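You operate a simulated robot arm through the tools that you are given. There is no shell and no other tool.

Carry out the task below with a simulated robot arm. There is one attempt and no reset: what you move stays moved.

JOB
Open the red lever, set GUIDE and GAP as the coil's tag says, close it again and oil the pads.
Fine: GUIDE is the black slider; push the bench oil button four times; the gap is set between opening and closing. The other controls stay.

Only the result counts: the job must be done as asked and must still hold three seconds after the hand-in. Knocking over, shifting, dropping, spilling or breaking anything else fails it.

ROBOT AND FRAMES
A 7-joint arm with a fingered hand, fixed in place. Base frame: the origin is on the floor under the middle of its stand, x ahead of it, y to its left, z up. Readings come in m, degrees, newtons and seconds.
It reaches about 1.164 m from its shoulder. Its first joint turns from -166.0 to 166.0 degrees. Payload 4.7 kg.
The tool frame sits at the grasp point between the pads (the TCP): z along the fingers, y along the line on which they close. The tips reach 0.036 m beyond it. The gripper opens to 0.12 m; its body begins 0.042 m behind the TCP. The gripper is a hand of 5 fingers: y runs from the thumb to the fingers, the wrist lies at [-0.018, -0.122, -0.21] in the tool frame, and closing takes about 1.5 s.
Orientation is told as [roll, pitch, yaw] about the base's x, y, z axes, in that order, counted from this pose: with the fingers straight down and the wrist toward the robot, the tool's x, y and z point along [0, 1, 0], [1, 0, 0] and [0, 0, -1] of the base frame.

CONTROLS
- The arm moves only by the tool step_arm. Its argument "series" is a list of rows, each a list of 2 entries, a list of its own where there are three numbers: the shift along the base's x, y, z in m, then the turn, a rotation vector about the base's x, y, z in degrees. In form: [[[dx, dy, dz], [ax, ay, az]], ...]. A call has 1 to 20 rows; each row shifts and turns the commanded pose from where the row before left it. "claw" is the closure in counts, from 0 (fully open) to 255 (shut), set as the call begins (left out, the last holds). Each row takes 0.2 s and may step no farther than 0.05 m and 8.6 degrees from the row before; otherwise, or with a gripper value out of range, the whole call is refused. A pose out of reach is approached as far as the arm can. The call stops where the force on the tool passes 40 N (or 10 N more than at its start, if that is more) or the arm is blocked; 0.2 s more then pass. Each finger travels about 0.045 m/s and halts on what it meets, pressing with about 32 N; the grip force reading is that of the motor and also rises with nothing between the fingers. The clock runs only during rows and for 0.2 s after the last one: add rows that do not move to give the fingers time. The reply holds the time, the measured pose of the TCP, the force on the tool along the base axes, the opening and the grip force, in the units named above and with some noise, with the torque about the TCP (base axes, N m) and any sound that the robot's microphone picked up.
- Cameras (640 x 400 px; columns grow to the right, rows downward): "scene" is fixed at [0.0389, -0.4975, 1.6099]; the picture's right is [0.59, -0.81, 0.00], its down [-0.44, -0.32, -0.84] and it looks along [0.68, 0.49, -0.54] (base axes); focal length 372 px, centre (320, 200). "wrist" rides on the gripper at [0.073, -0.091, -0.143] in the tool frame; the picture's right is [-0.80, 0.28, -0.53], its down [-0.53, -0.73, 0.42] and it looks along [-0.27, 0.62, 0.74] (tool axes); focal length 234 px, centre (320, 200). There is no depth. A picture from a camera that has moved, and an enlarged one, comes with that camera's place and axes in the base frame and with its lens. The place of the scene camera against the robot may be out by one fixed shift of up to 0.025 m in any direction.
- capture(camera): a new picture of that camera. The clock stands still meanwhile.
- finger_targets(index, middle, ring, little, thumb_bend, thumb_turn): sets how far each is bent, from 0 (flat) to 1 (curled in); at 0.3 the hand is open as for a grip, at 0.7 the pads meet at the TCP. One left out holds its place. A second passes; each finger stops where it meets its share of the squeeze, and holds until it gets a number again. A gripper value or a shape takes the hand back. It gives what a move gives, with no picture; readings hold the bend of each and the force on index, middle, ring, little, thumb and palm. thumb_turn goes from beside the hand (0) to across from the fingers (1), as for a grip.
- set_grasp(shape): the hand has 5 fingers and takes this shape, open, in about a second: jaw (thumb against the fingers, like two jaws); tri (thumb and two fingers); tip (a fingertip pinch); poke (one finger out to press); point (the index stretched); flat (the hand flat); cup (the hand cupped); fist (a fist). The gripper value then closes the fingers along that shape, each until it touches; the sizes above hold for jaw. It gives what a move gives, with no picture.
- zoom(camera, box): a new picture of the part [left, top, right, bottom] of that camera's present view, enlarged. The clock stands still meanwhile.
- sign_off(): hands the job in; it is judged then, once.

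Places have to be worked out from the pictures, the camera data and where the tool is seen. Open the gripper and draw the arm clear of the work before you hand the job in, unless the task says otherwise.

The tools are called after ">>>" as a command line: name --argument value ..., lists and objects as JSON in quotes. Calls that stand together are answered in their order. step_arm: Moves the arm, as the interface text tells. Its arguments: {"type":"object","properties":{"series":{"type":"array"},"claw":{"type":"number"}},"required":["series"]} The other tools are called the same way: set_grasp (shape) gives the hand a shape; finger_targets (index, middle, ring, little, thumb_bend, thumb_turn) moves the fingers one by one; capture (camera) takes a picture; zoom (camera, box) takes an enlarged picture of a part of a camera's view; sign_off () hands the job in.

At the start:

```text
t: 0.0
eef_pos: [0.5049, -0.0918, 1.3826]
tool_rot: [0.0, -0.1, 0.0]
force: [-0.2, 0.1, 0.2]
torque: [0.01, -0.01, -0.03]
width: 0.1195
grip_force: 0.1
shape: jaw
bend: [0.3, 0.3, 0.3, 0.3, 0.3, 0.98]
finger forces: [0.0, 0.0, 0.0, 0.0, 0.0, 0.1]
```

scene: 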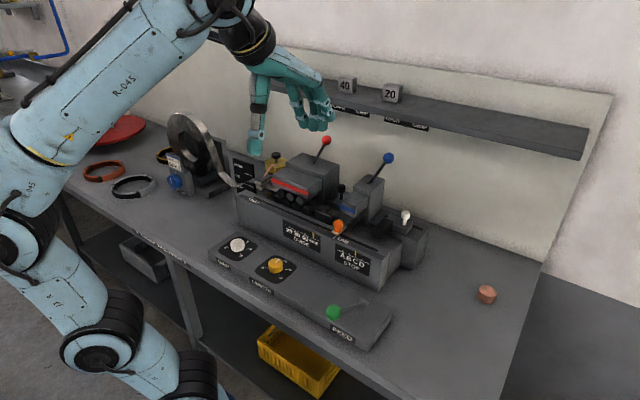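
wrist: 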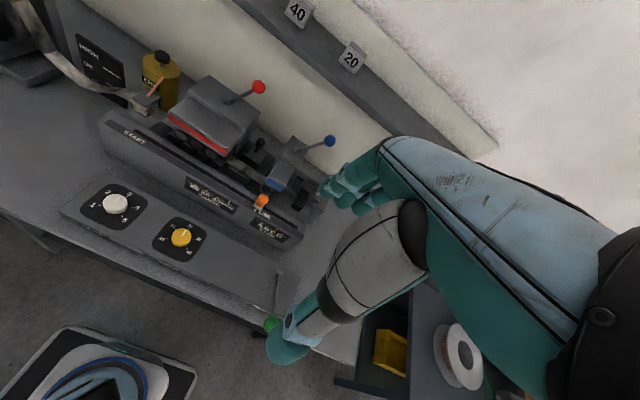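

I begin by looking closely at the machine and the coil's tag with zoomed pictures.

>>> zoom --camera "scene" --box '[150, 100, 310, 200]'

>>> zoom --camera "scene" --box '[230, 120, 430, 245]'

>>> zoom --camera "scene" --box '[200, 215, 400, 340]'

>>> zoom --camera "scene" --box '[300, 60, 460, 160]'

>>> zoom --camera "wrist" --box '[80, 30, 350, 200]'

```text
4.00 times, centred on (230, 150) of scene
camera zoom: at [0.0389, -0.4975, 1.6099], right [0.59, -0.81, 0.0], down [-0.44, -0.32, -0.84], along [0.68, 0.49, -0.54], focal length 1489 px, centre (680, 400)
```

zoom: 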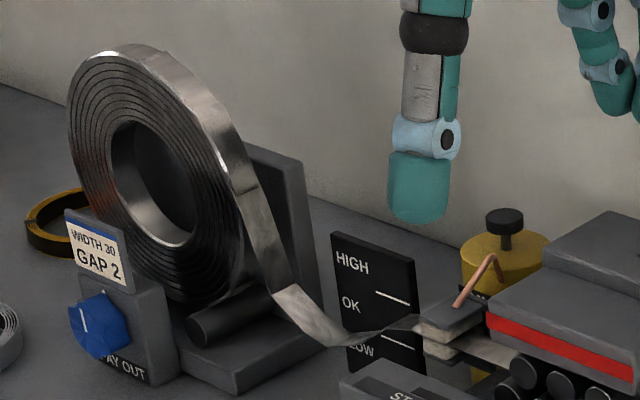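

```text
3.20 times, centred on (330, 182) of scene
camera zoom: at [0.0389, -0.4975, 1.6099], right [0.59, -0.81, 0.0], down [-0.44, -0.32, -0.84], along [0.68, 0.49, -0.54], focal length 1191 px, centre (288, 256)
```

zoom: 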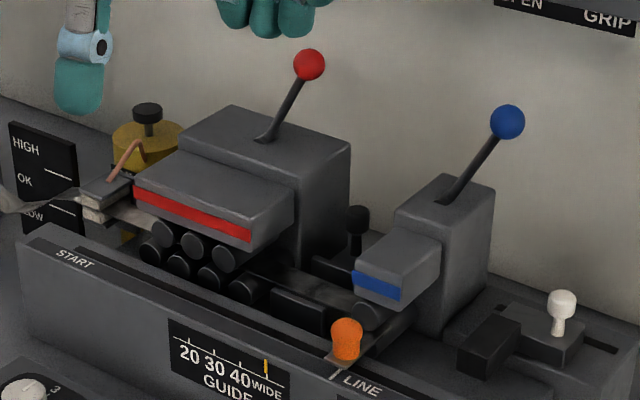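

```text
3.20 times, centred on (300, 278) of scene
camera zoom: at [0.0389, -0.4975, 1.6099], right [0.59, -0.81, 0.0], down [-0.44, -0.32, -0.84], along [0.68, 0.49, -0.54], focal length 1191 px, centre (384, -48)
```

zoom: 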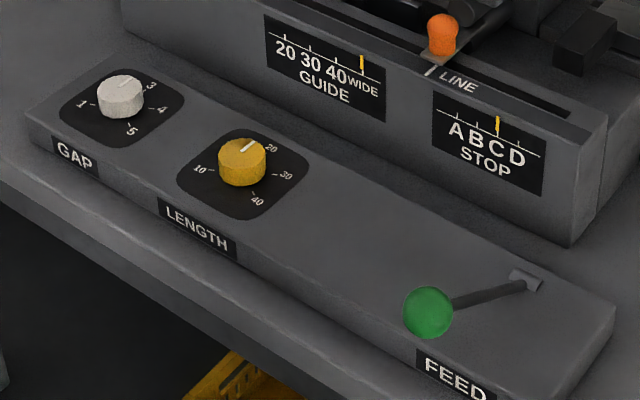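

```text
4.00 times, centred on (380, 110) of scene
camera zoom: at [0.0389, -0.4975, 1.6099], right [0.59, -0.81, 0.0], down [-0.44, -0.32, -0.84], along [0.68, 0.49, -0.54], focal length 1489 px, centre (80, 560)
```

zoom: 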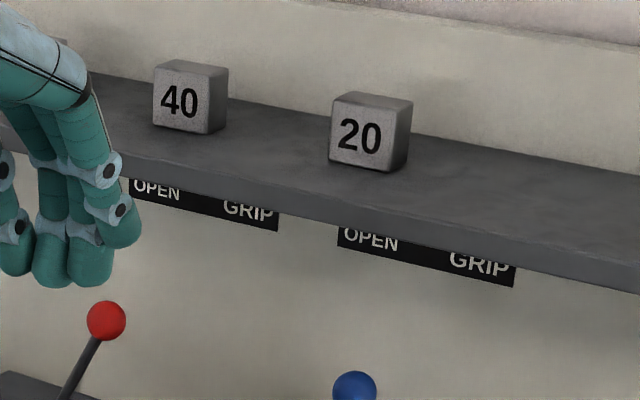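

```text
2.35 times, centred on (215, 115) of wrist
camera zoom: at [0.4142, -0.0192, 1.5277], right [0.28, -0.8, 0.53], down [-0.73, -0.53, -0.42], along [0.62, -0.27, -0.74], focal length 551 px, centre (567, 400)
```

zoom: 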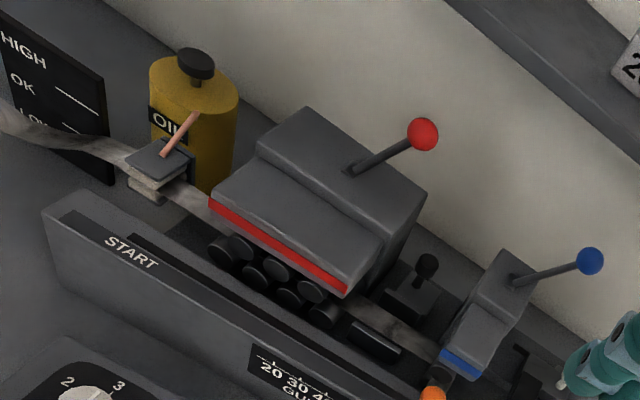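

The tag reads WIDTH 30, GAP 2, the GUIDE marker is now at WIDE, and the red lever leans toward -y, the GRIP side. From the two views I put the red knob near [0.87, 0.08, 1.18] and the black slider near [0.87, 0.02, 1.04]. I move the hand closer, staying high, for a better wrist view.

>>> step_arm --series '[[[0.0225, 0.02, -0.019], [0, 0, 0]], [[0.0225, 0.02, -0.019], [0, 0, 0]], [[0.0225, 0.02, -0.019], [0, 0, 0]], [[0.0225, 0.02, -0.019], [0, 0, 0]], [[0.0225, 0.02, -0.019], [0, 0, 0]], [[0.0225, 0.02, -0.019], [0, 0, 0]], [[0.0225, 0.02, -0.019], [0, 0, 0]], [[0.0225, 0.02, -0.019], [0, 0, 0]]]'

>>> capture --camera "wrist"

>>> capture --camera "scene"

```text
t: 1.8
eef_pos: [0.6833, 0.0683, 1.2325]
tool_rot: [0.0, -0.1, -0.1]
force: [0.0, 0.0, 0.9]
torque: [0.03, -0.04, 0.04]
width: 0.1196
grip_force: 0.1
shape: jaw
bend: [0.3, 0.3, 0.3, 0.3, 0.3, 0.98]
finger forces: [0.0, 0.0, 0.0, 0.1, 0.1, 0.1]
```

```text
taken
camera wrist: at [0.5938, 0.1406, 1.376], right [0.28, -0.8, 0.53], down [-0.73, -0.53, -0.43], along [0.62, -0.27, -0.74], focal length 234 px, centre (320, 200)
```

wrist: 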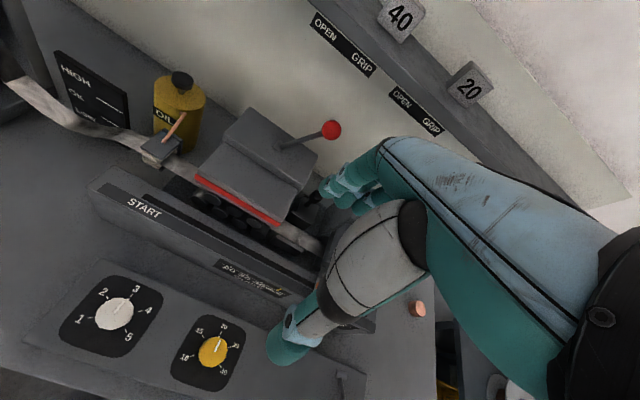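

```text
taken
```

scene: 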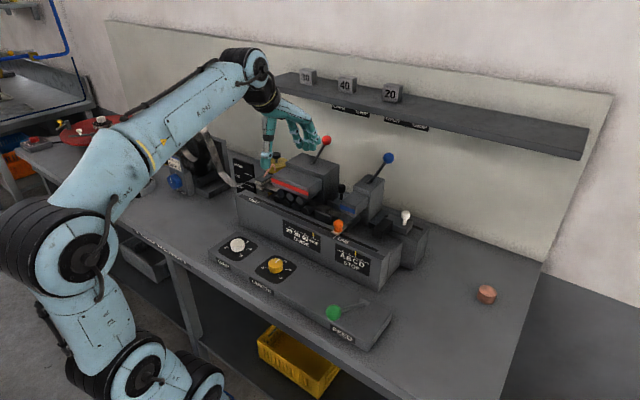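

The GAP and LENGTH dials are visible now. I zoom on them, on the slot area around the heads and on the shelf plates.

>>> zoom --camera "wrist" --box '[40, 250, 280, 400]'

>>> zoom --camera "wrist" --box '[130, 60, 370, 210]'

>>> zoom --camera "wrist" --box '[160, 160, 400, 310]'

>>> zoom --camera "scene" --box '[240, 170, 440, 295]'

```text
2.67 times, centred on (160, 325) of wrist
camera zoom: at [0.5938, 0.1406, 1.376], right [0.28, -0.8, 0.53], down [-0.73, -0.53, -0.43], along [0.62, -0.27, -0.74], focal length 624 px, centre (747, -133)
```

zoom: 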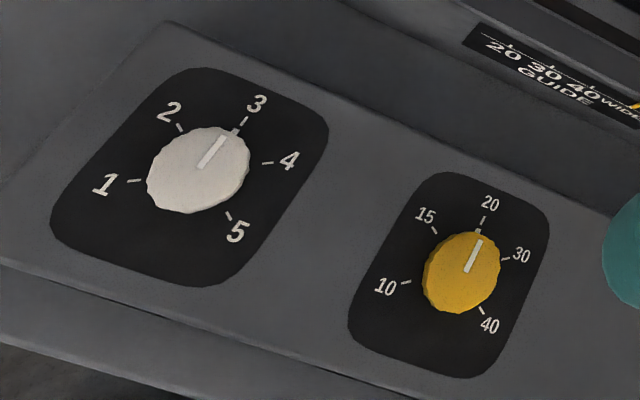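

```text
2.67 times, centred on (250, 135) of wrist
camera zoom: at [0.5938, 0.1406, 1.376], right [0.28, -0.8, 0.53], down [-0.73, -0.53, -0.43], along [0.62, -0.27, -0.74], focal length 624 px, centre (507, 373)
```

zoom: 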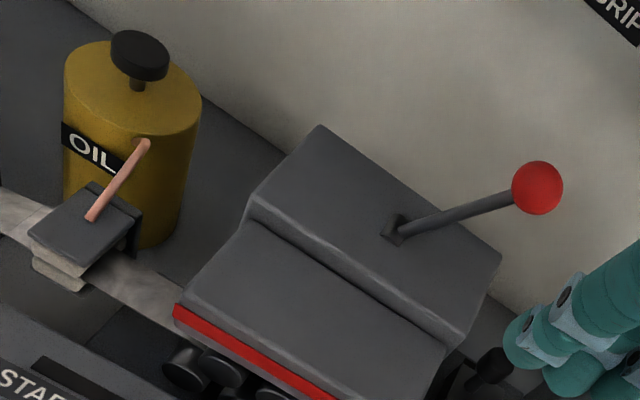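

```text
2.67 times, centred on (280, 235) of wrist
camera zoom: at [0.5938, 0.1406, 1.376], right [0.28, -0.8, 0.53], down [-0.73, -0.53, -0.43], along [0.62, -0.27, -0.74], focal length 624 px, centre (427, 107)
```

zoom: 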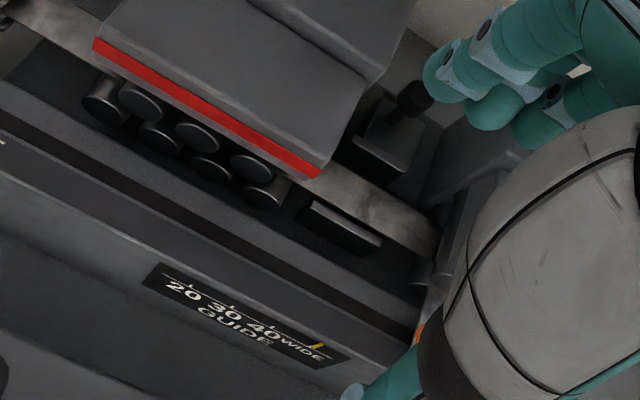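

```text
3.20 times, centred on (340, 232) of scene
camera zoom: at [0.0389, -0.4975, 1.6099], right [0.59, -0.81, 0.0], down [-0.44, -0.32, -0.84], along [0.68, 0.49, -0.54], focal length 1191 px, centre (256, 96)
```

zoom: 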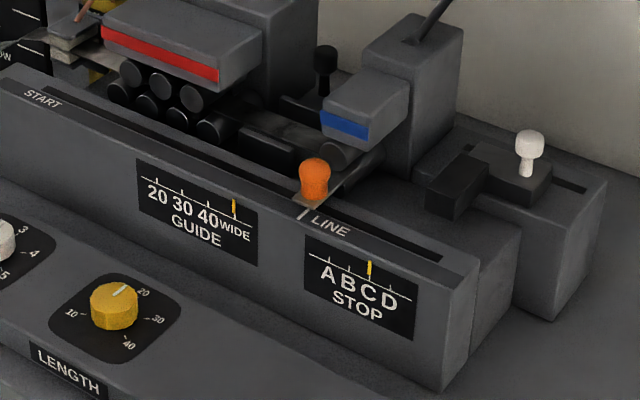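

GAP now points to 3 and needs to turn one mark counter-clockwise to 2. I shift the hand to the right to get a clear view of the guide slider and its slot.

>>> step_arm --series '[[[0.004, -0.04, 0.0], [0, 0, 0]], [[0.004, -0.04, 0.0], [0, 0, 0]], [[0.004, -0.04, 0.0], [0, 0, 0]], [[0.004, -0.04, 0.0], [0, 0, 0]], [[0.004, -0.04, 0.0], [0, 0, 0]], [[0.004, -0.04, 0.0], [0, 0, 0]]]'

>>> capture --camera "wrist"

>>> zoom --camera "wrist" --box '[80, 60, 320, 210]'

>>> zoom --camera "scene" --box '[300, 165, 380, 215]'

```text
t: 3.2
eef_pos: [0.7096, -0.1715, 1.2328]
tool_rot: [0.0, 0.0, 0.0]
force: [-1.2, 0.2, 1.4]
torque: [-0.04, -0.04, -0.02]
width: 0.1197
grip_force: 0.1
shape: jaw
bend: [0.3, 0.3, 0.3, 0.3, 0.3, 0.98]
finger forces: [0.0, 0.1, 0.0, 0.0, 0.0, 0.0]
```

```text
taken
camera wrist: at [0.619, -0.1, 1.3766], right [0.28, -0.8, 0.53], down [-0.73, -0.53, -0.42], along [0.62, -0.27, -0.74], focal length 234 px, centre (320, 200)
```

wrist: 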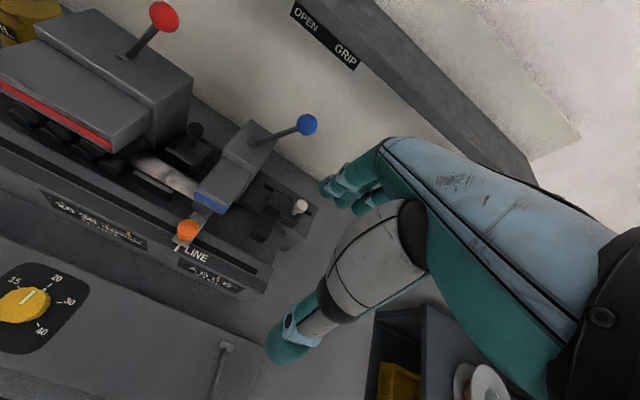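

```text
2.67 times, centred on (200, 135) of wrist
camera zoom: at [0.619, -0.1, 1.3766], right [0.28, -0.8, 0.53], down [-0.73, -0.53, -0.42], along [0.62, -0.27, -0.74], focal length 624 px, centre (640, 373)
```

zoom: 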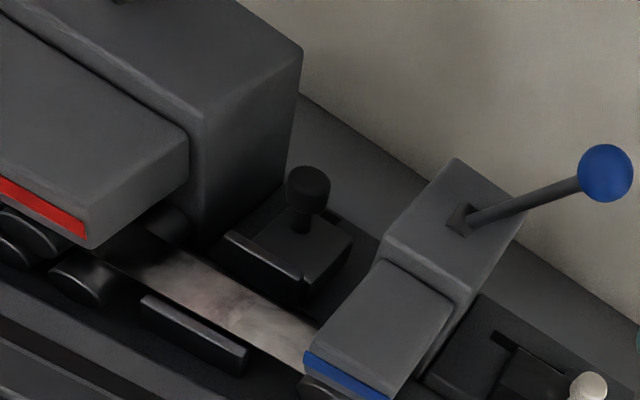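

```text
8.00 times, centred on (340, 190) of scene
camera zoom: at [0.0389, -0.4975, 1.6099], right [0.59, -0.81, 0.0], down [-0.44, -0.32, -0.84], along [0.68, 0.49, -0.54], focal length 2977 px, centre (160, 280)
```

zoom: 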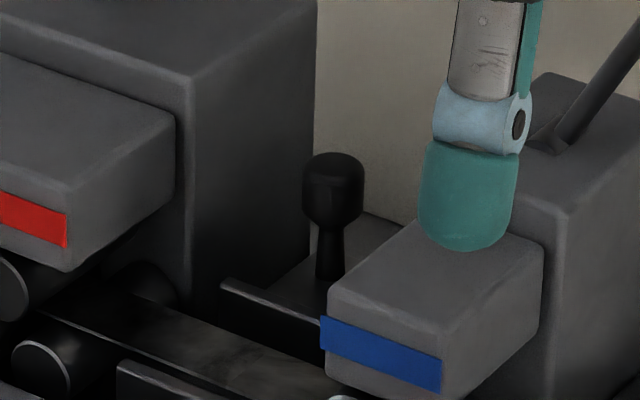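

I zoom further on the black slider carriage to see which way its slot runs.

>>> zoom --camera "wrist" --box '[144, 100, 240, 160]'

>>> zoom --camera "wrist" --box '[200, 130, 328, 210]'

>>> zoom --camera "wrist" --box '[20, 170, 260, 320]'

```text
6.67 times, centred on (192, 130) of wrist
camera zoom: at [0.619, -0.1, 1.3766], right [0.28, -0.8, 0.53], down [-0.73, -0.53, -0.42], along [0.62, -0.27, -0.74], focal length 1561 px, centre (1173, 667)
```

zoom: 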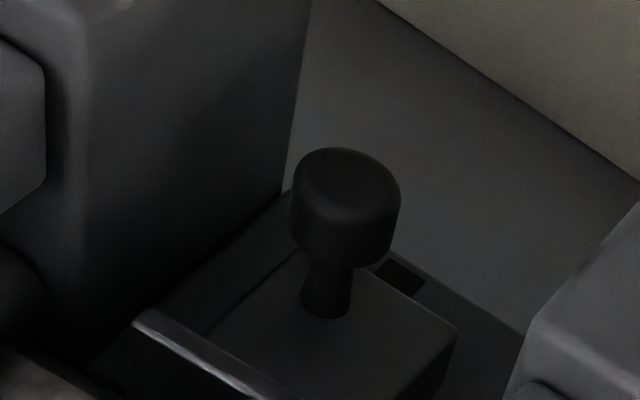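

```text
5.00 times, centred on (264, 170) of wrist
camera zoom: at [0.619, -0.1, 1.3766], right [0.28, -0.8, 0.53], down [-0.73, -0.53, -0.42], along [0.62, -0.27, -0.74], focal length 1171 px, centre (600, 350)
```

zoom: 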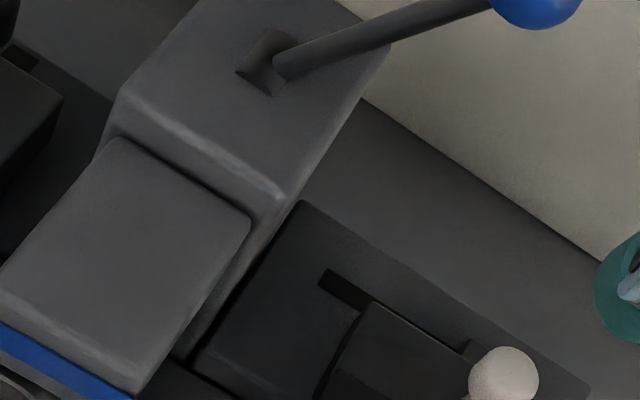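

```text
2.67 times, centred on (140, 245) of wrist
camera zoom: at [0.619, -0.1, 1.3766], right [0.28, -0.8, 0.53], down [-0.73, -0.53, -0.42], along [0.62, -0.27, -0.74], focal length 624 px, centre (800, 80)
```

zoom: 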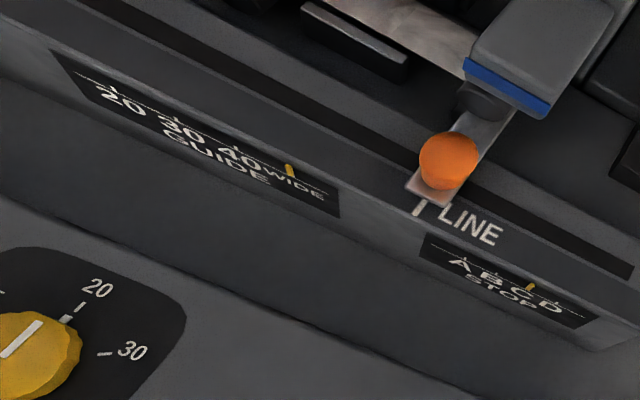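

The guide carriage slides fore and aft: its slot shows behind the block, so narrowing it means pulling toward the robot. I try the poke shape here in free space and look at where the finger ends up.

>>> set_grasp --shape "poke"

>>> capture --camera "wrist"

>>> zoom --camera "scene" --box '[240, 40, 480, 190]'

```text
t: 4.1
eef_pos: [0.7076, -0.1725, 1.2318]
tool_rot: [-0.1, 0.0, 0.0]
force: [0.5, -0.3, -0.1]
torque: [0.02, 0.0, 0.03]
width: 0.0
grip_force: 0.1
shape: poke
bend: [0.7, 0.7, 0.99, 0.99, 1.0, 1.0]
finger forces: [0.0, 0.0, 0.1, 0.1, 0.0, 0.0]
```

```text
taken
camera wrist: at [0.6192, -0.0997, 1.3765], right [0.28, -0.8, 0.53], down [-0.73, -0.53, -0.42], along [0.62, -0.27, -0.74], focal length 234 px, centre (320, 200)
```

wrist: 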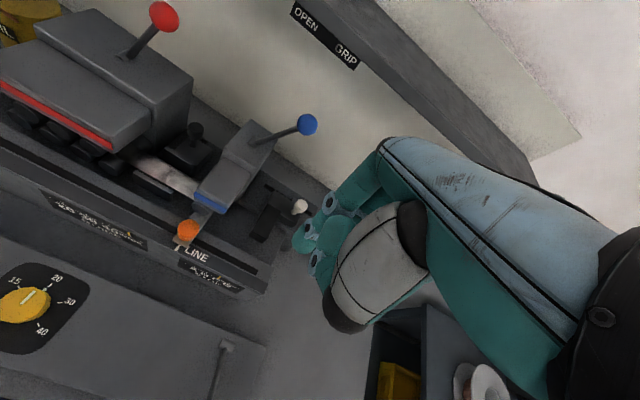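

```text
2.67 times, centred on (360, 115) of scene
camera zoom: at [0.0389, -0.4975, 1.6099], right [0.59, -0.81, 0.0], down [-0.44, -0.32, -0.84], along [0.68, 0.49, -0.54], focal length 992 px, centre (213, 427)
```

zoom: 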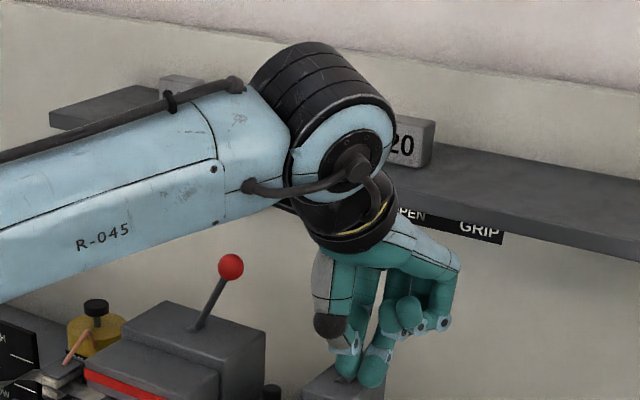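

The poke shape puts index and middle straight at the TCP with the other fingers curled. To stay clear of the shelf while pushing the red lever, I tilt the hand 40° so the fingers point forward and down, and bring it to y=0.02 well in front of the levers.

>>> step_arm --series '[[[0.0, 0.035, 0.01], [0, -8, 0]], [[0.0, 0.035, 0.01], [0, -8, 0]], [[0.0, 0.035, 0.0], [0, -8, 0]], [[0.0, 0.035, 0.0], [0, -8, 0]], [[0.0, 0.035, 0.0], [0, -8, 0]], [[0.0, 0.017, 0.0], [0, 0, 0]]]'

>>> capture --camera "scene"

>>> capture --camera "wrist"

```text
t: 5.5
eef_pos: [0.7072, 0.0216, 1.2507]
tool_rot: [0.0, -40.1, 0.0]
force: [0.1, 0.5, 0.4]
torque: [-0.01, -0.03, -0.03]
width: 0.0
grip_force: 0.0
shape: poke
bend: [0.7, 0.7, 0.99, 0.99, 1.0, 1.0]
finger forces: [0.1, 0.0, 0.1, 0.1, 0.0, 0.1]
```

```text
taken
```

scene: 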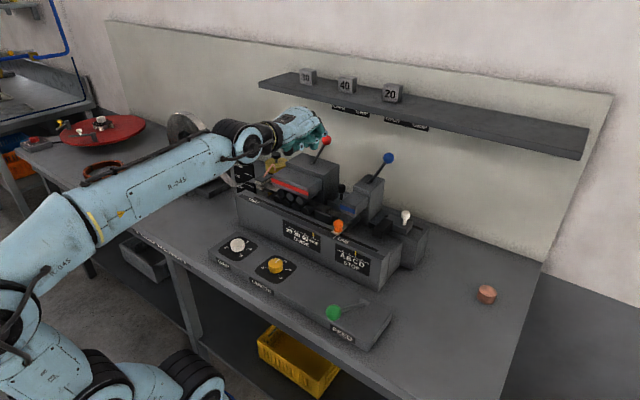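

```text
taken
camera wrist: at [0.5472, 0.0928, 1.3025], right [-0.12, -0.8, 0.58], down [-0.29, -0.53, -0.8], along [0.95, -0.27, -0.17], focal length 234 px, centre (320, 200)
```

wrist: 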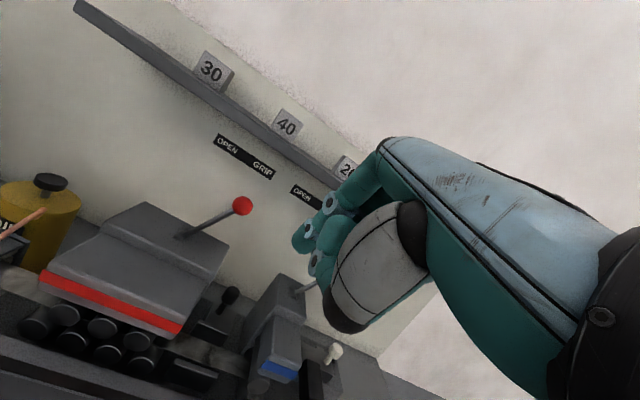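

The red knob re-measures at about [0.90, 0.087, 1.165], in agreement with the earlier views. I move the pointing fingers forward to its right side at y≈0.015, level with the ball.

>>> step_arm --series '[[[0.031, -0.002, -0.012], [0, 0, 0]], [[0.031, -0.002, -0.012], [0, 0, 0]], [[0.031, -0.002, -0.012], [0, 0, 0]], [[0.031, 0.0, -0.015], [0, 0, 0]], [[0.031, 0.0, -0.017], [0, 0, 0]], [[0.03, 0.0, -0.017], [0, 0, 0]]]'

>>> capture --camera "wrist"

>>> zoom --camera "scene" --box '[240, 70, 480, 220]'

```text
t: 6.9
eef_pos: [0.8933, 0.0151, 1.1672]
tool_rot: [0.0, -40.2, 0.0]
force: [-0.3, -0.6, 1.1]
torque: [-0.01, 0.07, -0.04]
width: 0.0
grip_force: 0.1
shape: poke
bend: [0.7, 0.7, 0.99, 0.99, 1.0, 1.0]
finger forces: [0.0, 0.0, 0.0, 0.1, 0.1, 0.0]
```

```text
taken
camera wrist: at [0.7329, 0.0866, 1.2192], right [-0.13, -0.8, 0.58], down [-0.29, -0.53, -0.8], along [0.95, -0.27, -0.16], focal length 234 px, centre (320, 200)
```

wrist: 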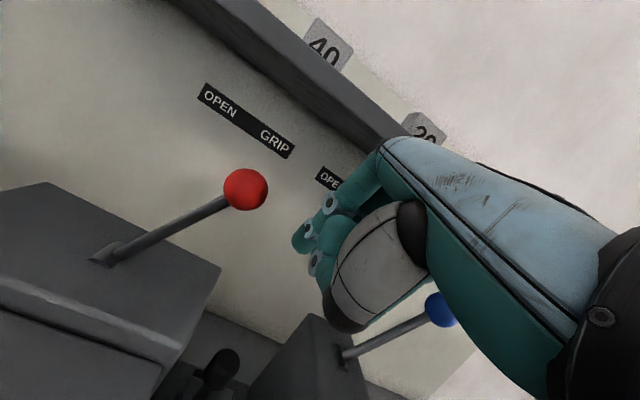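

```text
2.67 times, centred on (360, 145) of scene
camera zoom: at [0.0389, -0.4975, 1.6099], right [0.59, -0.81, 0.0], down [-0.44, -0.32, -0.84], along [0.68, 0.49, -0.54], focal length 992 px, centre (213, 347)
```

zoom: 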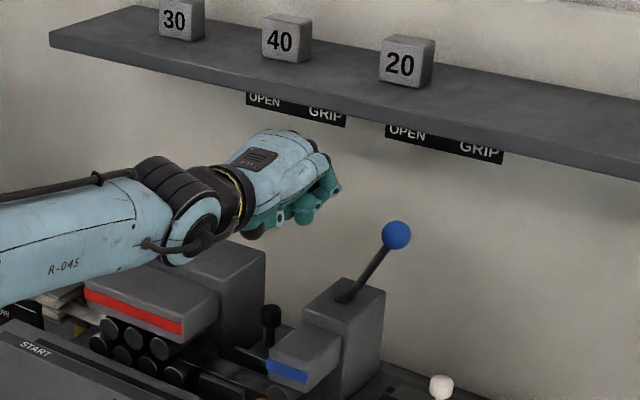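

The index finger's left side is about 3 cm right of the red ball and level with it. I push slowly toward +y, the OPEN side.

>>> step_arm --series '[[[0, 0.012, 0], [0, 0, 0]], [[0, 0.012, 0], [0, 0, 0]], [[0, 0.012, 0], [0, 0, 0]], [[0, 0.012, 0.001], [0, 0, 0]], [[0, 0.012, 0.002], [0, 0, 0]], [[0, 0.012, 0.002], [0, 0, 0]], [[0, 0.012, 0.001], [0, 0, 0]], [[0, 0.012, 0], [0, 0, 0]]]'

>>> capture --camera "wrist"

```text
t: 8.7
eef_pos: [0.8931, 0.0994, 1.1794]
tool_rot: [0.0, -40.0, 0.0]
force: [0.0, -0.4, 0.8]
torque: [0.01, -0.01, -0.03]
width: 0.0001
grip_force: 0.0
shape: poke
bend: [0.7, 0.7, 0.99, 0.99, 1.0, 1.0]
finger forces: [0.7, 0.0, 0.0, 0.0, 0.1, 0.1]
out of reach, approached as far as the arm can: row 1, 2
```

```text
taken
camera wrist: at [0.7328, 0.1727, 1.2315], right [-0.12, -0.8, 0.58], down [-0.29, -0.53, -0.8], along [0.95, -0.27, -0.17], focal length 234 px, centre (320, 200)
```

wrist: 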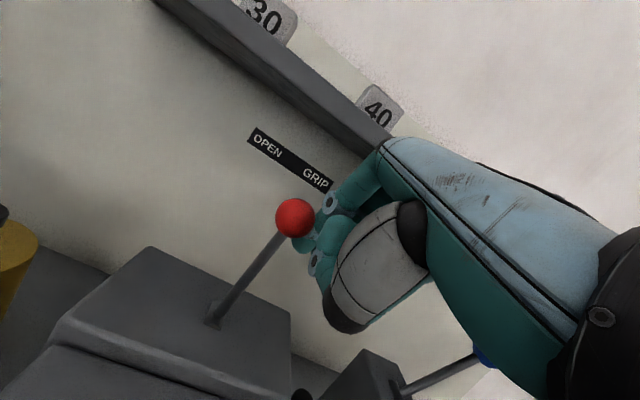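

The ball is now near y=0.133, about upright, with almost no resistance. I keep pushing toward +y until it meets its stop.

>>> step_arm --series '[[[0, 0.01, 0], [0, 0, 0]], [[0, 0.01, -0.001], [0, 0, 0]], [[0, 0.01, -0.002], [0, 0, 0]], [[0, 0.01, -0.002], [0, 0, 0]], [[0, 0.01, -0.003], [0, 0, 0]], [[0, 0.01, -0.003], [0, 0, 0]]]'

>>> capture --camera "wrist"

```text
t: 10.1
eef_pos: [0.8943, 0.1598, 1.1682]
tool_rot: [-0.1, -40.0, -0.2]
force: [1.3, -2.3, 0.4]
torque: [0.03, 0.01, -0.06]
width: 0.0001
grip_force: 0.0
shape: poke
bend: [0.7, 0.7, 0.99, 0.99, 1.0, 1.0]
finger forces: [3.5, 0.0, 0.0, 0.0, 0.1, 0.0]
```

```text
taken
camera wrist: at [0.7332, 0.2322, 1.2201], right [-0.12, -0.8, 0.58], down [-0.29, -0.53, -0.8], along [0.95, -0.27, -0.17], focal length 234 px, centre (320, 200)
```

wrist: 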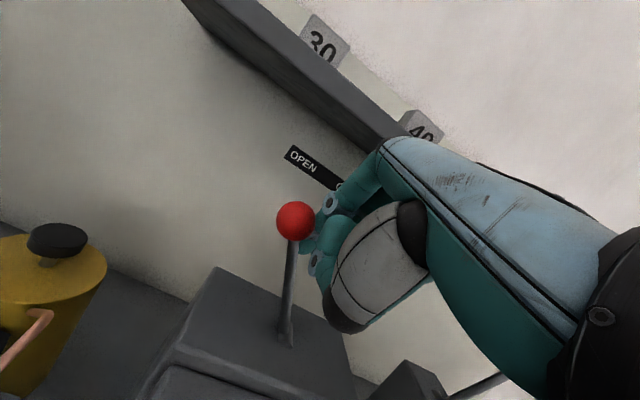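

The ball is at about y=0.19, close to the mirrored OPEN position. I push a little further to be sure it reaches the stop.

>>> step_arm --series '[[[0, 0.006, -0.002], [0, 0, 0]], [[0, 0.006, -0.002], [0, 0, 0]], [[0, 0.006, -0.003], [0, 0, 0]]]'

>>> capture --camera "wrist"

```text
t: 10.7
eef_pos: [0.8957, 0.1633, 1.1673]
tool_rot: [0.0, -40.4, -1.0]
force: [9.4, -42.7, 1.6]
torque: [0.09, -0.01, -0.38]
width: 0.0
grip_force: 0.1
shape: poke
bend: [0.7, 0.7, 0.99, 0.99, 1.0, 1.0]
finger forces: [42.4, 0.0, 0.0, 0.0, 0.1, 0.0]
stopped in row 3: the force on the tool passed its limit at 46 N (the readings are from after the stop); the commanded pose is now the measured one
```

```text
taken
camera wrist: at [0.7352, 0.2386, 1.2192], right [-0.14, -0.8, 0.58], down [-0.29, -0.53, -0.8], along [0.95, -0.28, -0.16], focal length 234 px, centre (320, 200)
```

wrist: 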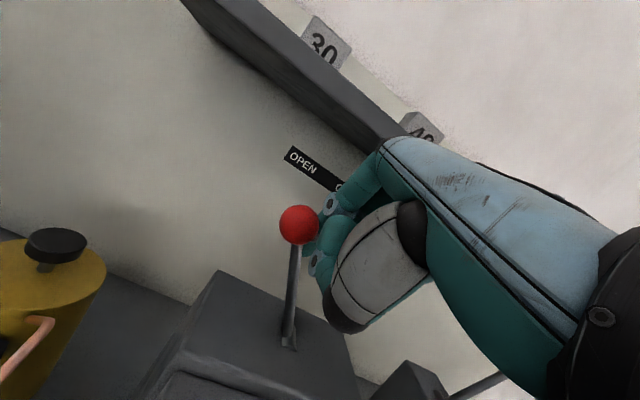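

The lever is hard against its OPEN stop (42 N). I back off to -y, then draw the hand back and up, and level it again toward fingers-down.

>>> step_arm --series '[[[0, -0.02, 0.003], [0, 0, 0]], [[0, -0.03, 0.01], [0, 0, 0]], [[-0.02, -0.03, 0.02], [0, 0, 0]], [[-0.04, -0.02, 0.02], [0, 0, 0]], [[-0.04, 0.0, 0.02], [0, 0, 0]], [[-0.04, 0, 0.01], [0, 0, 0]], [[-0.03, 0, 0.0], [0, 0, 0]]]'

>>> capture --camera "wrist"

>>> capture --camera "scene"

```text
t: 12.3
eef_pos: [0.7242, 0.0693, 1.2482]
tool_rot: [-0.1, -40.2, -0.4]
force: [0.7, 0.0, 0.0]
torque: [0.03, -0.03, -0.01]
width: 0.0
grip_force: 0.1
shape: poke
bend: [0.7, 0.7, 0.99, 0.99, 1.0, 1.0]
finger forces: [0.1, 0.1, 0.0, 0.0, 0.1, 0.0]
```

```text
taken
camera wrist: at [0.5635, 0.1429, 1.3008], right [-0.13, -0.8, 0.58], down [-0.29, -0.53, -0.8], along [0.95, -0.27, -0.16], focal length 234 px, centre (320, 200)
```

wrist: 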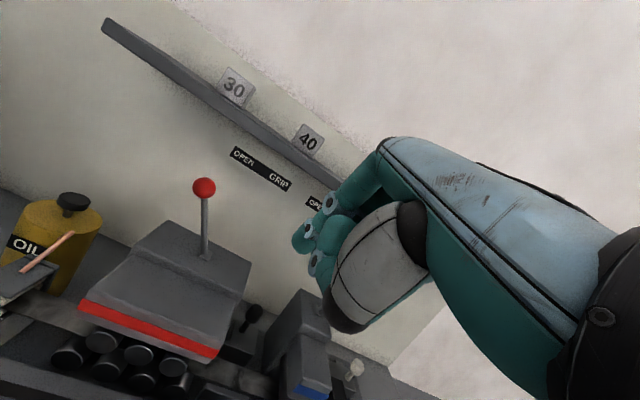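

```text
taken
```

scene: 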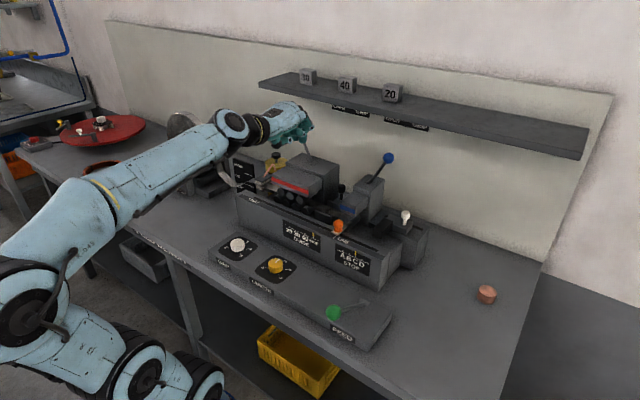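

The lever stays at y≈0.195 on its own, so it is OPEN. For the guide knob, which sits in a 10 cm gap between the two heads, I check whether the "point" shape keeps the curled fingers well above a stretched index.

>>> set_grasp --shape "point"

>>> capture --camera "wrist"

>>> zoom --camera "scene" --box '[200, 70, 440, 220]'

```text
t: 13.2
eef_pos: [0.7233, 0.0698, 1.25]
tool_rot: [-0.2, -40.3, -0.5]
force: [-0.1, -0.3, 0.0]
torque: [0.0, -0.04, 0.01]
width: 0.0001
grip_force: 0.0
shape: point
bend: [0.19, 1.0, 1.0, 1.0, 0.98, 0.88]
finger forces: [0.1, 0.0, 0.0, 0.0, 0.0, 0.0]
```

```text
taken
camera wrist: at [0.5636, 0.143, 1.3013], right [-0.13, -0.8, 0.58], down [-0.29, -0.53, -0.8], along [0.95, -0.27, -0.16], focal length 234 px, centre (320, 200)
```

wrist: 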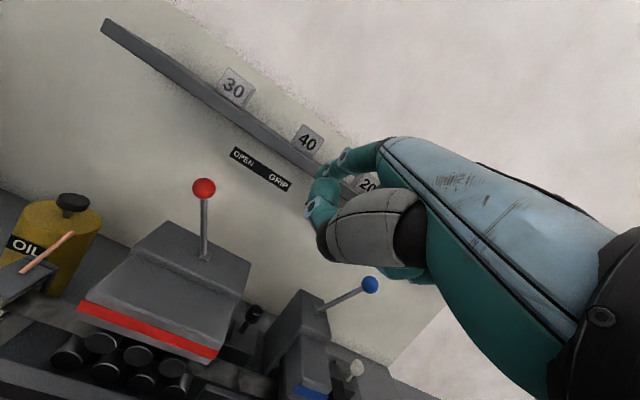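

```text
2.67 times, centred on (320, 145) of scene
camera zoom: at [0.0389, -0.4975, 1.6099], right [0.59, -0.81, 0.0], down [-0.44, -0.32, -0.84], along [0.68, 0.49, -0.54], focal length 992 px, centre (320, 347)
```

zoom: 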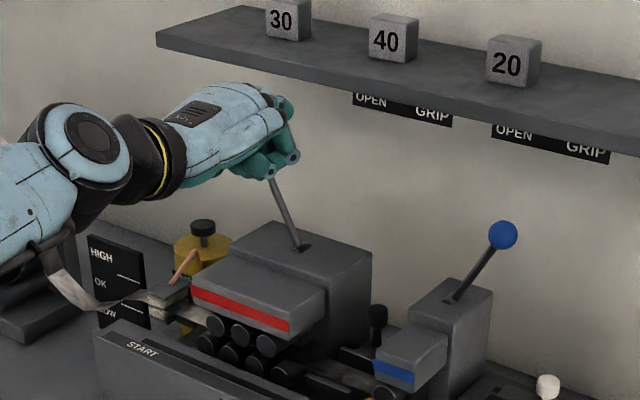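

Index alone does not clear the fist much, so I go back to poke and plan to come between the heads with the hand yawed about 25° and pitched -15°. That keeps the curled fingers behind the blue head and under the shelf.

>>> set_grasp --shape "poke"

>>> step_arm --series '[[[0.0, -0.008, 0.0], [0, 8.3, 0]], [[0.0, -0.008, 0.0], [0, 8.3, 0]], [[0.0, -0.008, 0.0], [0, 8.3, 0]], [[0.0, -0.008, 0], [0, 0, 8.4]], [[0.0, -0.01, 0], [0, 0, 8.4]], [[0.0, -0.01, 0], [0, 0, 8.2]]]'

>>> capture --camera "wrist"

>>> zoom --camera "scene" --box '[200, 70, 440, 220]'

```text
t: 14.1
eef_pos: [0.7238, 0.0696, 1.2499]
tool_rot: [-0.1, -40.4, -0.3]
force: [0.0, -0.1, -0.1]
torque: [-0.01, -0.01, 0.01]
width: 0.0
grip_force: 0.1
shape: poke
bend: [0.7, 0.7, 0.99, 0.99, 1.0, 1.0]
finger forces: [0.1, 0.0, 0.0, 0.0, 0.1, 0.0]
```

```text
t: 15.5
eef_pos: [0.7346, 0.0644, 1.2095]
tool_rot: [-0.4, -21.0, -0.5]
force: [0.4, -0.1, 0.4]
torque: [0.0, 0.01, -0.02]
width: 0.0
grip_force: 0.0
shape: poke
bend: [0.7, 0.7, 0.99, 0.99, 1.0, 1.0]
finger forces: [0.1, 0.0, 0.0, 0.1, 0.1, 0.0]
out of reach, approached as far as the arm can: row 2, 3, 4, 5, 6
```

```text
taken
camera wrist: at [0.5995, 0.1394, 1.3123], right [0.06, -0.8, 0.6], down [-0.54, -0.53, -0.66], along [0.84, -0.28, -0.46], focal length 234 px, centre (320, 200)
```

wrist: 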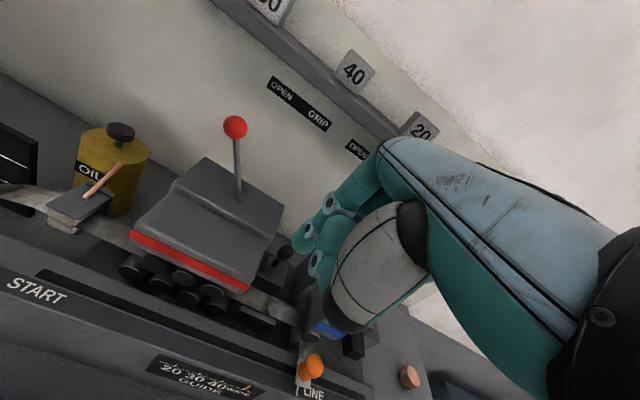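

```text
2.67 times, centred on (320, 145) of scene
camera zoom: at [0.0389, -0.4975, 1.6099], right [0.59, -0.81, 0.0], down [-0.44, -0.32, -0.84], along [0.68, 0.49, -0.54], focal length 992 px, centre (320, 347)
```

zoom: 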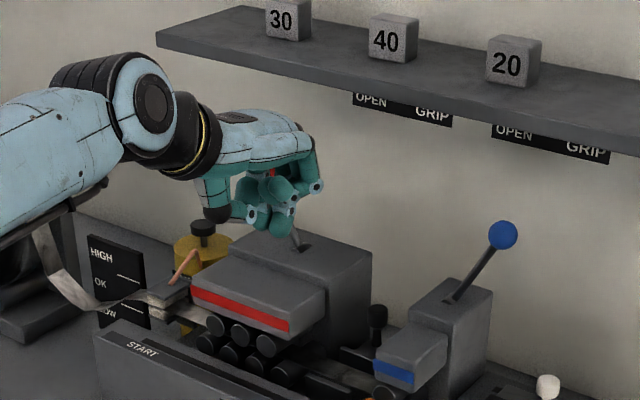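

The arm could not follow part of that turn: the measured pitch is -21° and the yaw still 0. I let it settle with rows that do not move, to see whether it converges.

>>> step_arm --series '[[[0, 0, 0], [0, 0, 0]], [[0, 0, 0], [0, 0, 0]]]'

>>> capture --camera "scene"

```text
t: 16.1
eef_pos: [0.7337, 0.0642, 1.2089]
tool_rot: [-0.4, -21.1, -0.6]
force: [-0.1, -0.4, 0.0]
torque: [-0.02, 0.0, -0.01]
width: 0.0001
grip_force: 0.1
shape: poke
bend: [0.7, 0.7, 0.99, 0.99, 1.0, 1.0]
finger forces: [0.1, 0.1, 0.0, 0.0, 0.0, 0.0]
```

```text
taken
```

scene: 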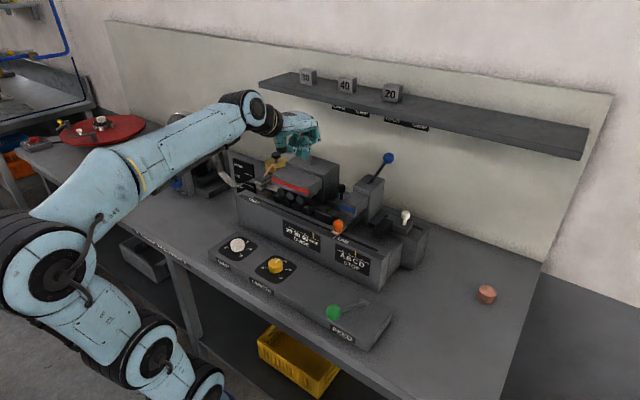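

No warning this time, so the commanded pose is probably the measured one again. I test with a small step back and up plus a small pitch toward zero.

>>> step_arm --series '[[[-0.03, 0, 0.02], [0, 0, 0]], [[-0.03, 0, 0.02], [0, 0, 0]], [[-0.02, 0, 0.0], [0, 7, 0]]]'

```text
t: 16.9
eef_pos: [0.6569, 0.0721, 1.2387]
tool_rot: [-1.0, -14.2, -0.9]
force: [0.1, -0.3, 0.3]
torque: [-0.01, -0.01, 0.02]
width: 0.0
grip_force: 0.0
shape: poke
bend: [0.7, 0.7, 0.99, 0.99, 1.0, 1.0]
finger forces: [0.0, 0.0, 0.0, 0.1, 0.1, 0.0]
out of reach, approached as far as the arm can: row 3
```

A joint seems to sit at a limit here. I go back toward the start pose (higher and further right, fingers down) so that the arm can unwind.

>>> step_arm --series '[[[-0.02, -0.02, 0.02], [0, 0, 0]], [[-0.02, -0.03, 0.02], [0, 0, 0]], [[-0.02, -0.03, 0.02], [0, 0, 0]], [[-0.02, -0.03, 0.02], [0, 0, 0]], [[-0.02, -0.03, 0.02], [0, 0, 0]], [[0, -0.02, 0.02], [0, 0, 0]], [[0, 0, 0], [1.0, 7, 0.9]], [[0, 0, 0], [0, 7, 0]]]'

>>> capture --camera "scene"

```text
t: 18.7
eef_pos: [0.5873, 0.0646, 1.2331]
tool_rot: [-2.4, -7.3, -0.9]
force: [-1.4, -1.0, 0.6]
torque: [0.02, -0.04, 0.0]
width: 0.0
grip_force: 0.0
shape: poke
bend: [0.7, 0.7, 0.99, 0.99, 1.0, 1.0]
finger forces: [0.1, 0.0, 0.1, 0.0, 0.0, 0.0]
out of reach, approached as far as the arm can: row 1, 2, 3, 4, 5, 6, 7, 8
```

```text
taken
```

scene: 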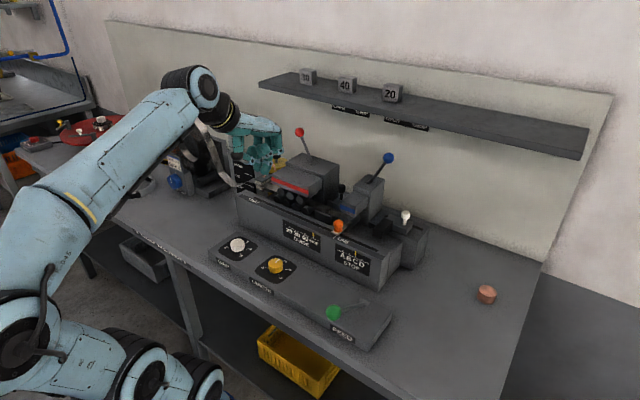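

Motion toward -y is being refused while the rest partly works. I test single directions, first straight up and back, to find what frees the arm.

>>> step_arm --series '[[[-0.02, 0, 0.03], [0, 0, 0]], [[-0.02, 0, 0.03], [0, 0, 0]], [[-0.02, 0, 0.03], [0, 0, 0]]]'

```text
t: 19.5
eef_pos: [0.5291, 0.065, 1.3209]
tool_rot: [-2.1, -6.9, -0.7]
force: [1.3, 0.1, 0.0]
torque: [-0.01, 0.04, -0.02]
width: 0.0
grip_force: 0.0
shape: poke
bend: [0.7, 0.7, 0.99, 0.99, 1.0, 1.0]
finger forces: [0.0, 0.0, 0.0, 0.1, 0.0, 0.0]
```

Up and back works cleanly. Now I try small steps to -y.

>>> step_arm --series '[[[0, -0.01, 0], [0, 0, 0]], [[0, -0.01, 0], [0, 0, 0]], [[0, -0.02, 0], [0, 0, 0]], [[0, -0.03, 0], [0, 0, 0]]]'

```text
t: 20.5
eef_pos: [0.5154, 0.0477, 1.3204]
tool_rot: [-2.3, -7.1, -0.9]
force: [-0.2, 0.8, 0.6]
torque: [-0.01, -0.01, -0.04]
width: 0.0002
grip_force: 0.0
shape: poke
bend: [0.7, 0.7, 0.99, 0.99, 1.0, 1.0]
finger forces: [0.1, 0.0, 0.0, 0.1, 0.1, 0.1]
out of reach, approached as far as the arm can: row 2, 3, 4
```

Only 1.7 cm of that was reached. I test whether a yaw of the hand is limited, in each direction, to understand which joint blocks.

>>> step_arm --series '[[[0, 0, 0], [0, 0, -6]], [[0, 0, 0], [0, 0, -6]]]'

>>> step_arm --series '[[[0, 0, 0], [0, 0, 6]], [[0, 0, 0], [0, 0, 6]], [[0, 0, 0], [0, 0, 6]]]'

```text
t: 21.1
eef_pos: [0.5157, 0.0487, 1.3214]
tool_rot: [-2.0, -6.9, -12.9]
force: [0.7, 0.2, 0.2]
torque: [0.02, 0.01, 0.01]
width: 0.0001
grip_force: 0.1
shape: poke
bend: [0.7, 0.7, 0.99, 0.99, 1.0, 1.0]
finger forces: [0.0, 0.0, 0.0, 0.0, 0.0, 0.0]
```

```text
t: 21.9
eef_pos: [0.511, 0.0617, 1.3202]
tool_rot: [-2.3, -7.0, 2.2]
force: [1.0, -0.4, 0.4]
torque: [-0.01, -0.04, 0.01]
width: 0.0
grip_force: 0.1
shape: poke
bend: [0.7, 0.7, 0.99, 0.99, 1.0, 1.0]
finger forces: [0.1, 0.0, 0.1, 0.0, 0.0, 0.1]
out of reach, approached as far as the arm can: row 3
```

Yaw toward negative is free and toward positive is limited, so the wrist seems to have flipped its roll while passing the straight-wrist pose during the lever push. I unwind it in free space, starting by yawing the hand to the right.

>>> step_arm --series '[[[0, 0.005, 0], [0.4, 0, -8]], [[0, 0.005, 0], [0.4, 0, -8]], [[0, 0.005, 0], [0.5, 0, -8]], [[0, 0.005, 0], [0.5, 0, -8]], [[0, 0.005, 0], [0.5, 0, -8]]]'

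>>> capture --camera "scene"

```text
t: 23.1
eef_pos: [0.511, 0.0853, 1.3226]
tool_rot: [-0.2, -6.4, -38.4]
force: [-0.2, -0.7, 0.5]
torque: [0.08, -0.05, 0.03]
width: 0.0
grip_force: 0.0
shape: poke
bend: [0.7, 0.7, 0.99, 0.99, 1.0, 1.0]
finger forces: [0.0, 0.0, 0.0, 0.0, 0.1, 0.0]
```

```text
taken
```

scene: 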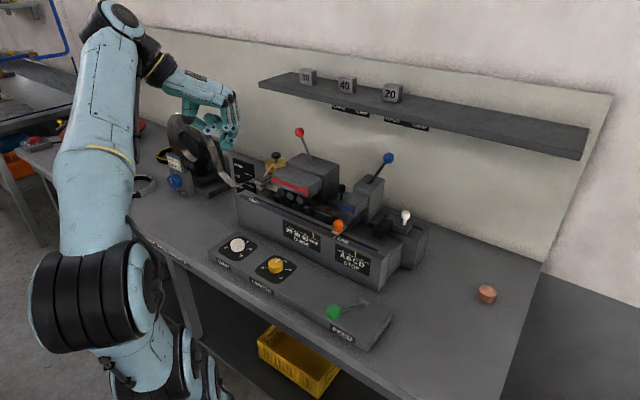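

The forearm now rises almost vertically with the hand bent down. Keeping the hand yawed right, I pitch it up step by step while reaching forward at a safe height.

>>> step_arm --series '[[[0.03, 0, -0.01], [-4.5, -5.75, 0]], [[0.03, 0, -0.01], [-4.5, -5.75, 0]], [[0.03, 0, -0.01], [-4.5, -5.75, 0]], [[0.03, 0, -0.01], [-4.5, -5.75, 0]], [[0.035, 0, -0.01], [-4.5, -5.75, 0]], [[0.035, 0, -0.01], [-4.5, -5.75, 0]], [[0.035, 0, -0.01], [-4.5, -5.75, 0]], [[0.035, 0, -0.01], [-4.5, -5.75, 0]]]'

>>> capture --camera "scene"

```text
t: 24.9
eef_pos: [0.7708, 0.0865, 1.2407]
tool_rot: [0.4, -64.9, -38.4]
force: [-0.5, -0.8, 0.8]
torque: [0.06, 0.1, 0.07]
width: 0.0002
grip_force: 0.0
shape: poke
bend: [0.7, 0.7, 0.99, 0.99, 1.0, 1.0]
finger forces: [0.1, 0.0, 0.0, 0.0, 0.1, 0.1]
```

```text
taken
```

scene: 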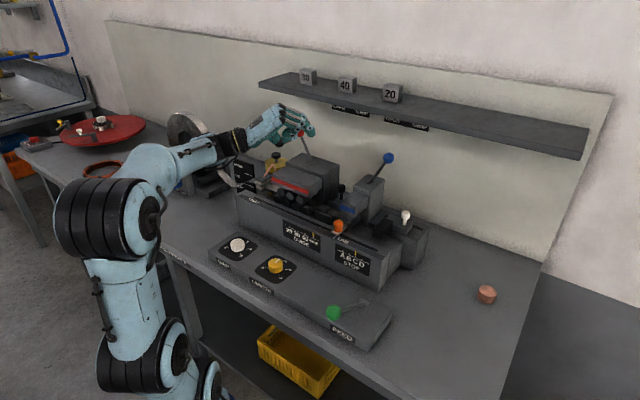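

That went smoothly. Now I yaw back to straight ahead at this raised pitch.

>>> step_arm --series '[[[0, 0, 0], [0, 0, 7.7]], [[0, 0, 0], [0, 0, 7.7]], [[0, 0, 0], [0, 0, 7.7]], [[0, 0, 0], [0, 0, 7.7]], [[0, 0, 0], [0, 0, 7.6]]]'

>>> capture --camera "scene"

```text
t: 26.1
eef_pos: [0.771, 0.0868, 1.2404]
tool_rot: [0.0, -64.5, 0.3]
force: [0.5, -0.1, 0.8]
torque: [-0.01, -0.03, 0.03]
width: 0.0001
grip_force: 0.0
shape: poke
bend: [0.7, 0.7, 0.99, 0.99, 1.0, 1.0]
finger forces: [0.1, 0.0, 0.0, 0.0, 0.0, 0.0]
```

```text
taken
```

scene: 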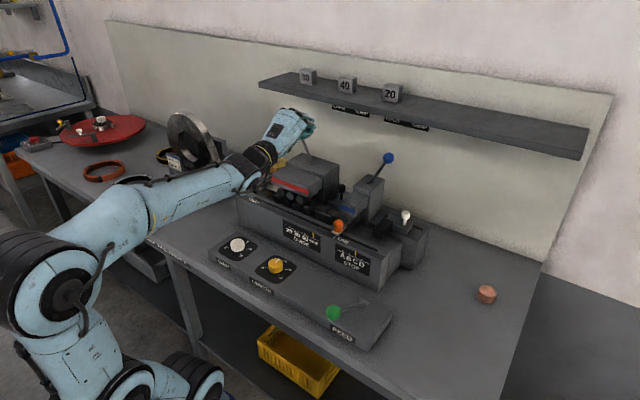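

Now I pitch straight back toward fingers-down and then test whether yaw to the left is free.

>>> step_arm --series '[[[-0.01, 0, 0.005], [0, 8.2, 0]], [[-0.01, 0, 0.005], [0, 8.2, 0]], [[-0.01, 0, 0.005], [0, 8.2, 0]], [[-0.01, 0, 0.005], [0, 8.2, 0]], [[-0.01, 0, 0.005], [0, 8.2, 0]], [[-0.01, 0, 0.005], [0, 8.2, 0]]]'

>>> step_arm --series '[[[0, 0, 0], [0, 0, 5]], [[0, 0, 0], [0, 0, 5]]]'

>>> capture --camera "scene"

```text
t: 27.5
eef_pos: [0.7112, 0.0912, 1.2617]
tool_rot: [-0.2, -15.7, -0.3]
force: [-1.7, 0.2, 0.7]
torque: [0.01, -0.02, -0.02]
width: 0.0
grip_force: 0.1
shape: poke
bend: [0.7, 0.7, 0.99, 0.99, 1.0, 1.0]
finger forces: [0.1, 0.0, 0.0, 0.0, 0.0, 0.0]
out of reach, approached as far as the arm can: row 6
```

```text
t: 28.1
eef_pos: [0.712, 0.0917, 1.2608]
tool_rot: [-0.2, -15.7, -0.2]
force: [0.1, -0.7, 0.4]
torque: [-0.01, -0.01, -0.03]
width: 0.0001
grip_force: 0.1
shape: poke
bend: [0.7, 0.7, 0.99, 0.99, 1.0, 1.0]
finger forces: [0.0, 0.0, 0.0, 0.0, 0.0, 0.0]
out of reach, approached as far as the arm can: row 1, 2
```

```text
taken
```

scene: 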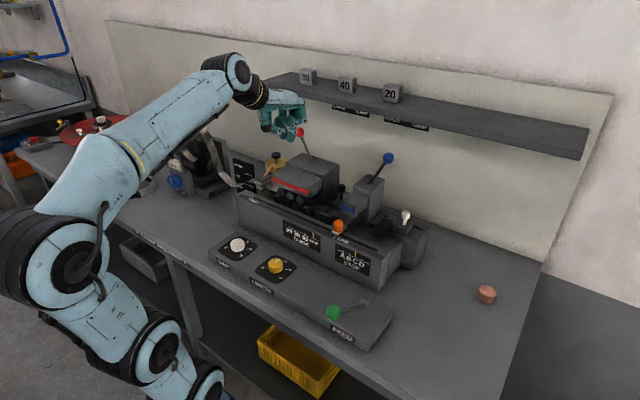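

Yaw to the left is still blocked here. I look closely at the wrist and compare it with the early pictures.

>>> zoom --camera "scene" --box '[100, 20, 340, 170]'

>>> zoom --camera "scene" --box '[0, 150, 400, 400]'

```text
2.67 times, centred on (220, 95) of scene
camera zoom: at [0.0389, -0.4975, 1.6099], right [0.59, -0.81, 0.0], down [-0.44, -0.32, -0.84], along [0.68, 0.49, -0.54], focal length 992 px, centre (587, 480)
```

zoom: 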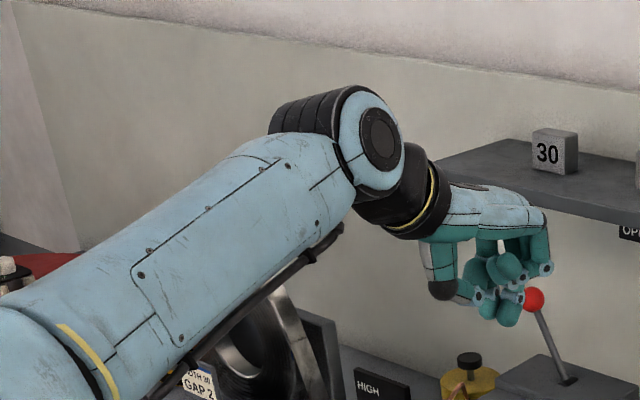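

```text
1.60 times, centred on (200, 275) of scene
camera zoom: at [0.0389, -0.4975, 1.6099], right [0.59, -0.81, 0.0], down [-0.44, -0.32, -0.84], along [0.68, 0.49, -0.54], focal length 595 px, centre (512, 80)
```

zoom: 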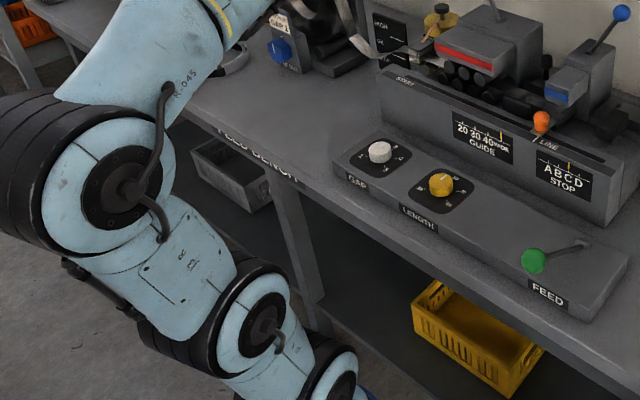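

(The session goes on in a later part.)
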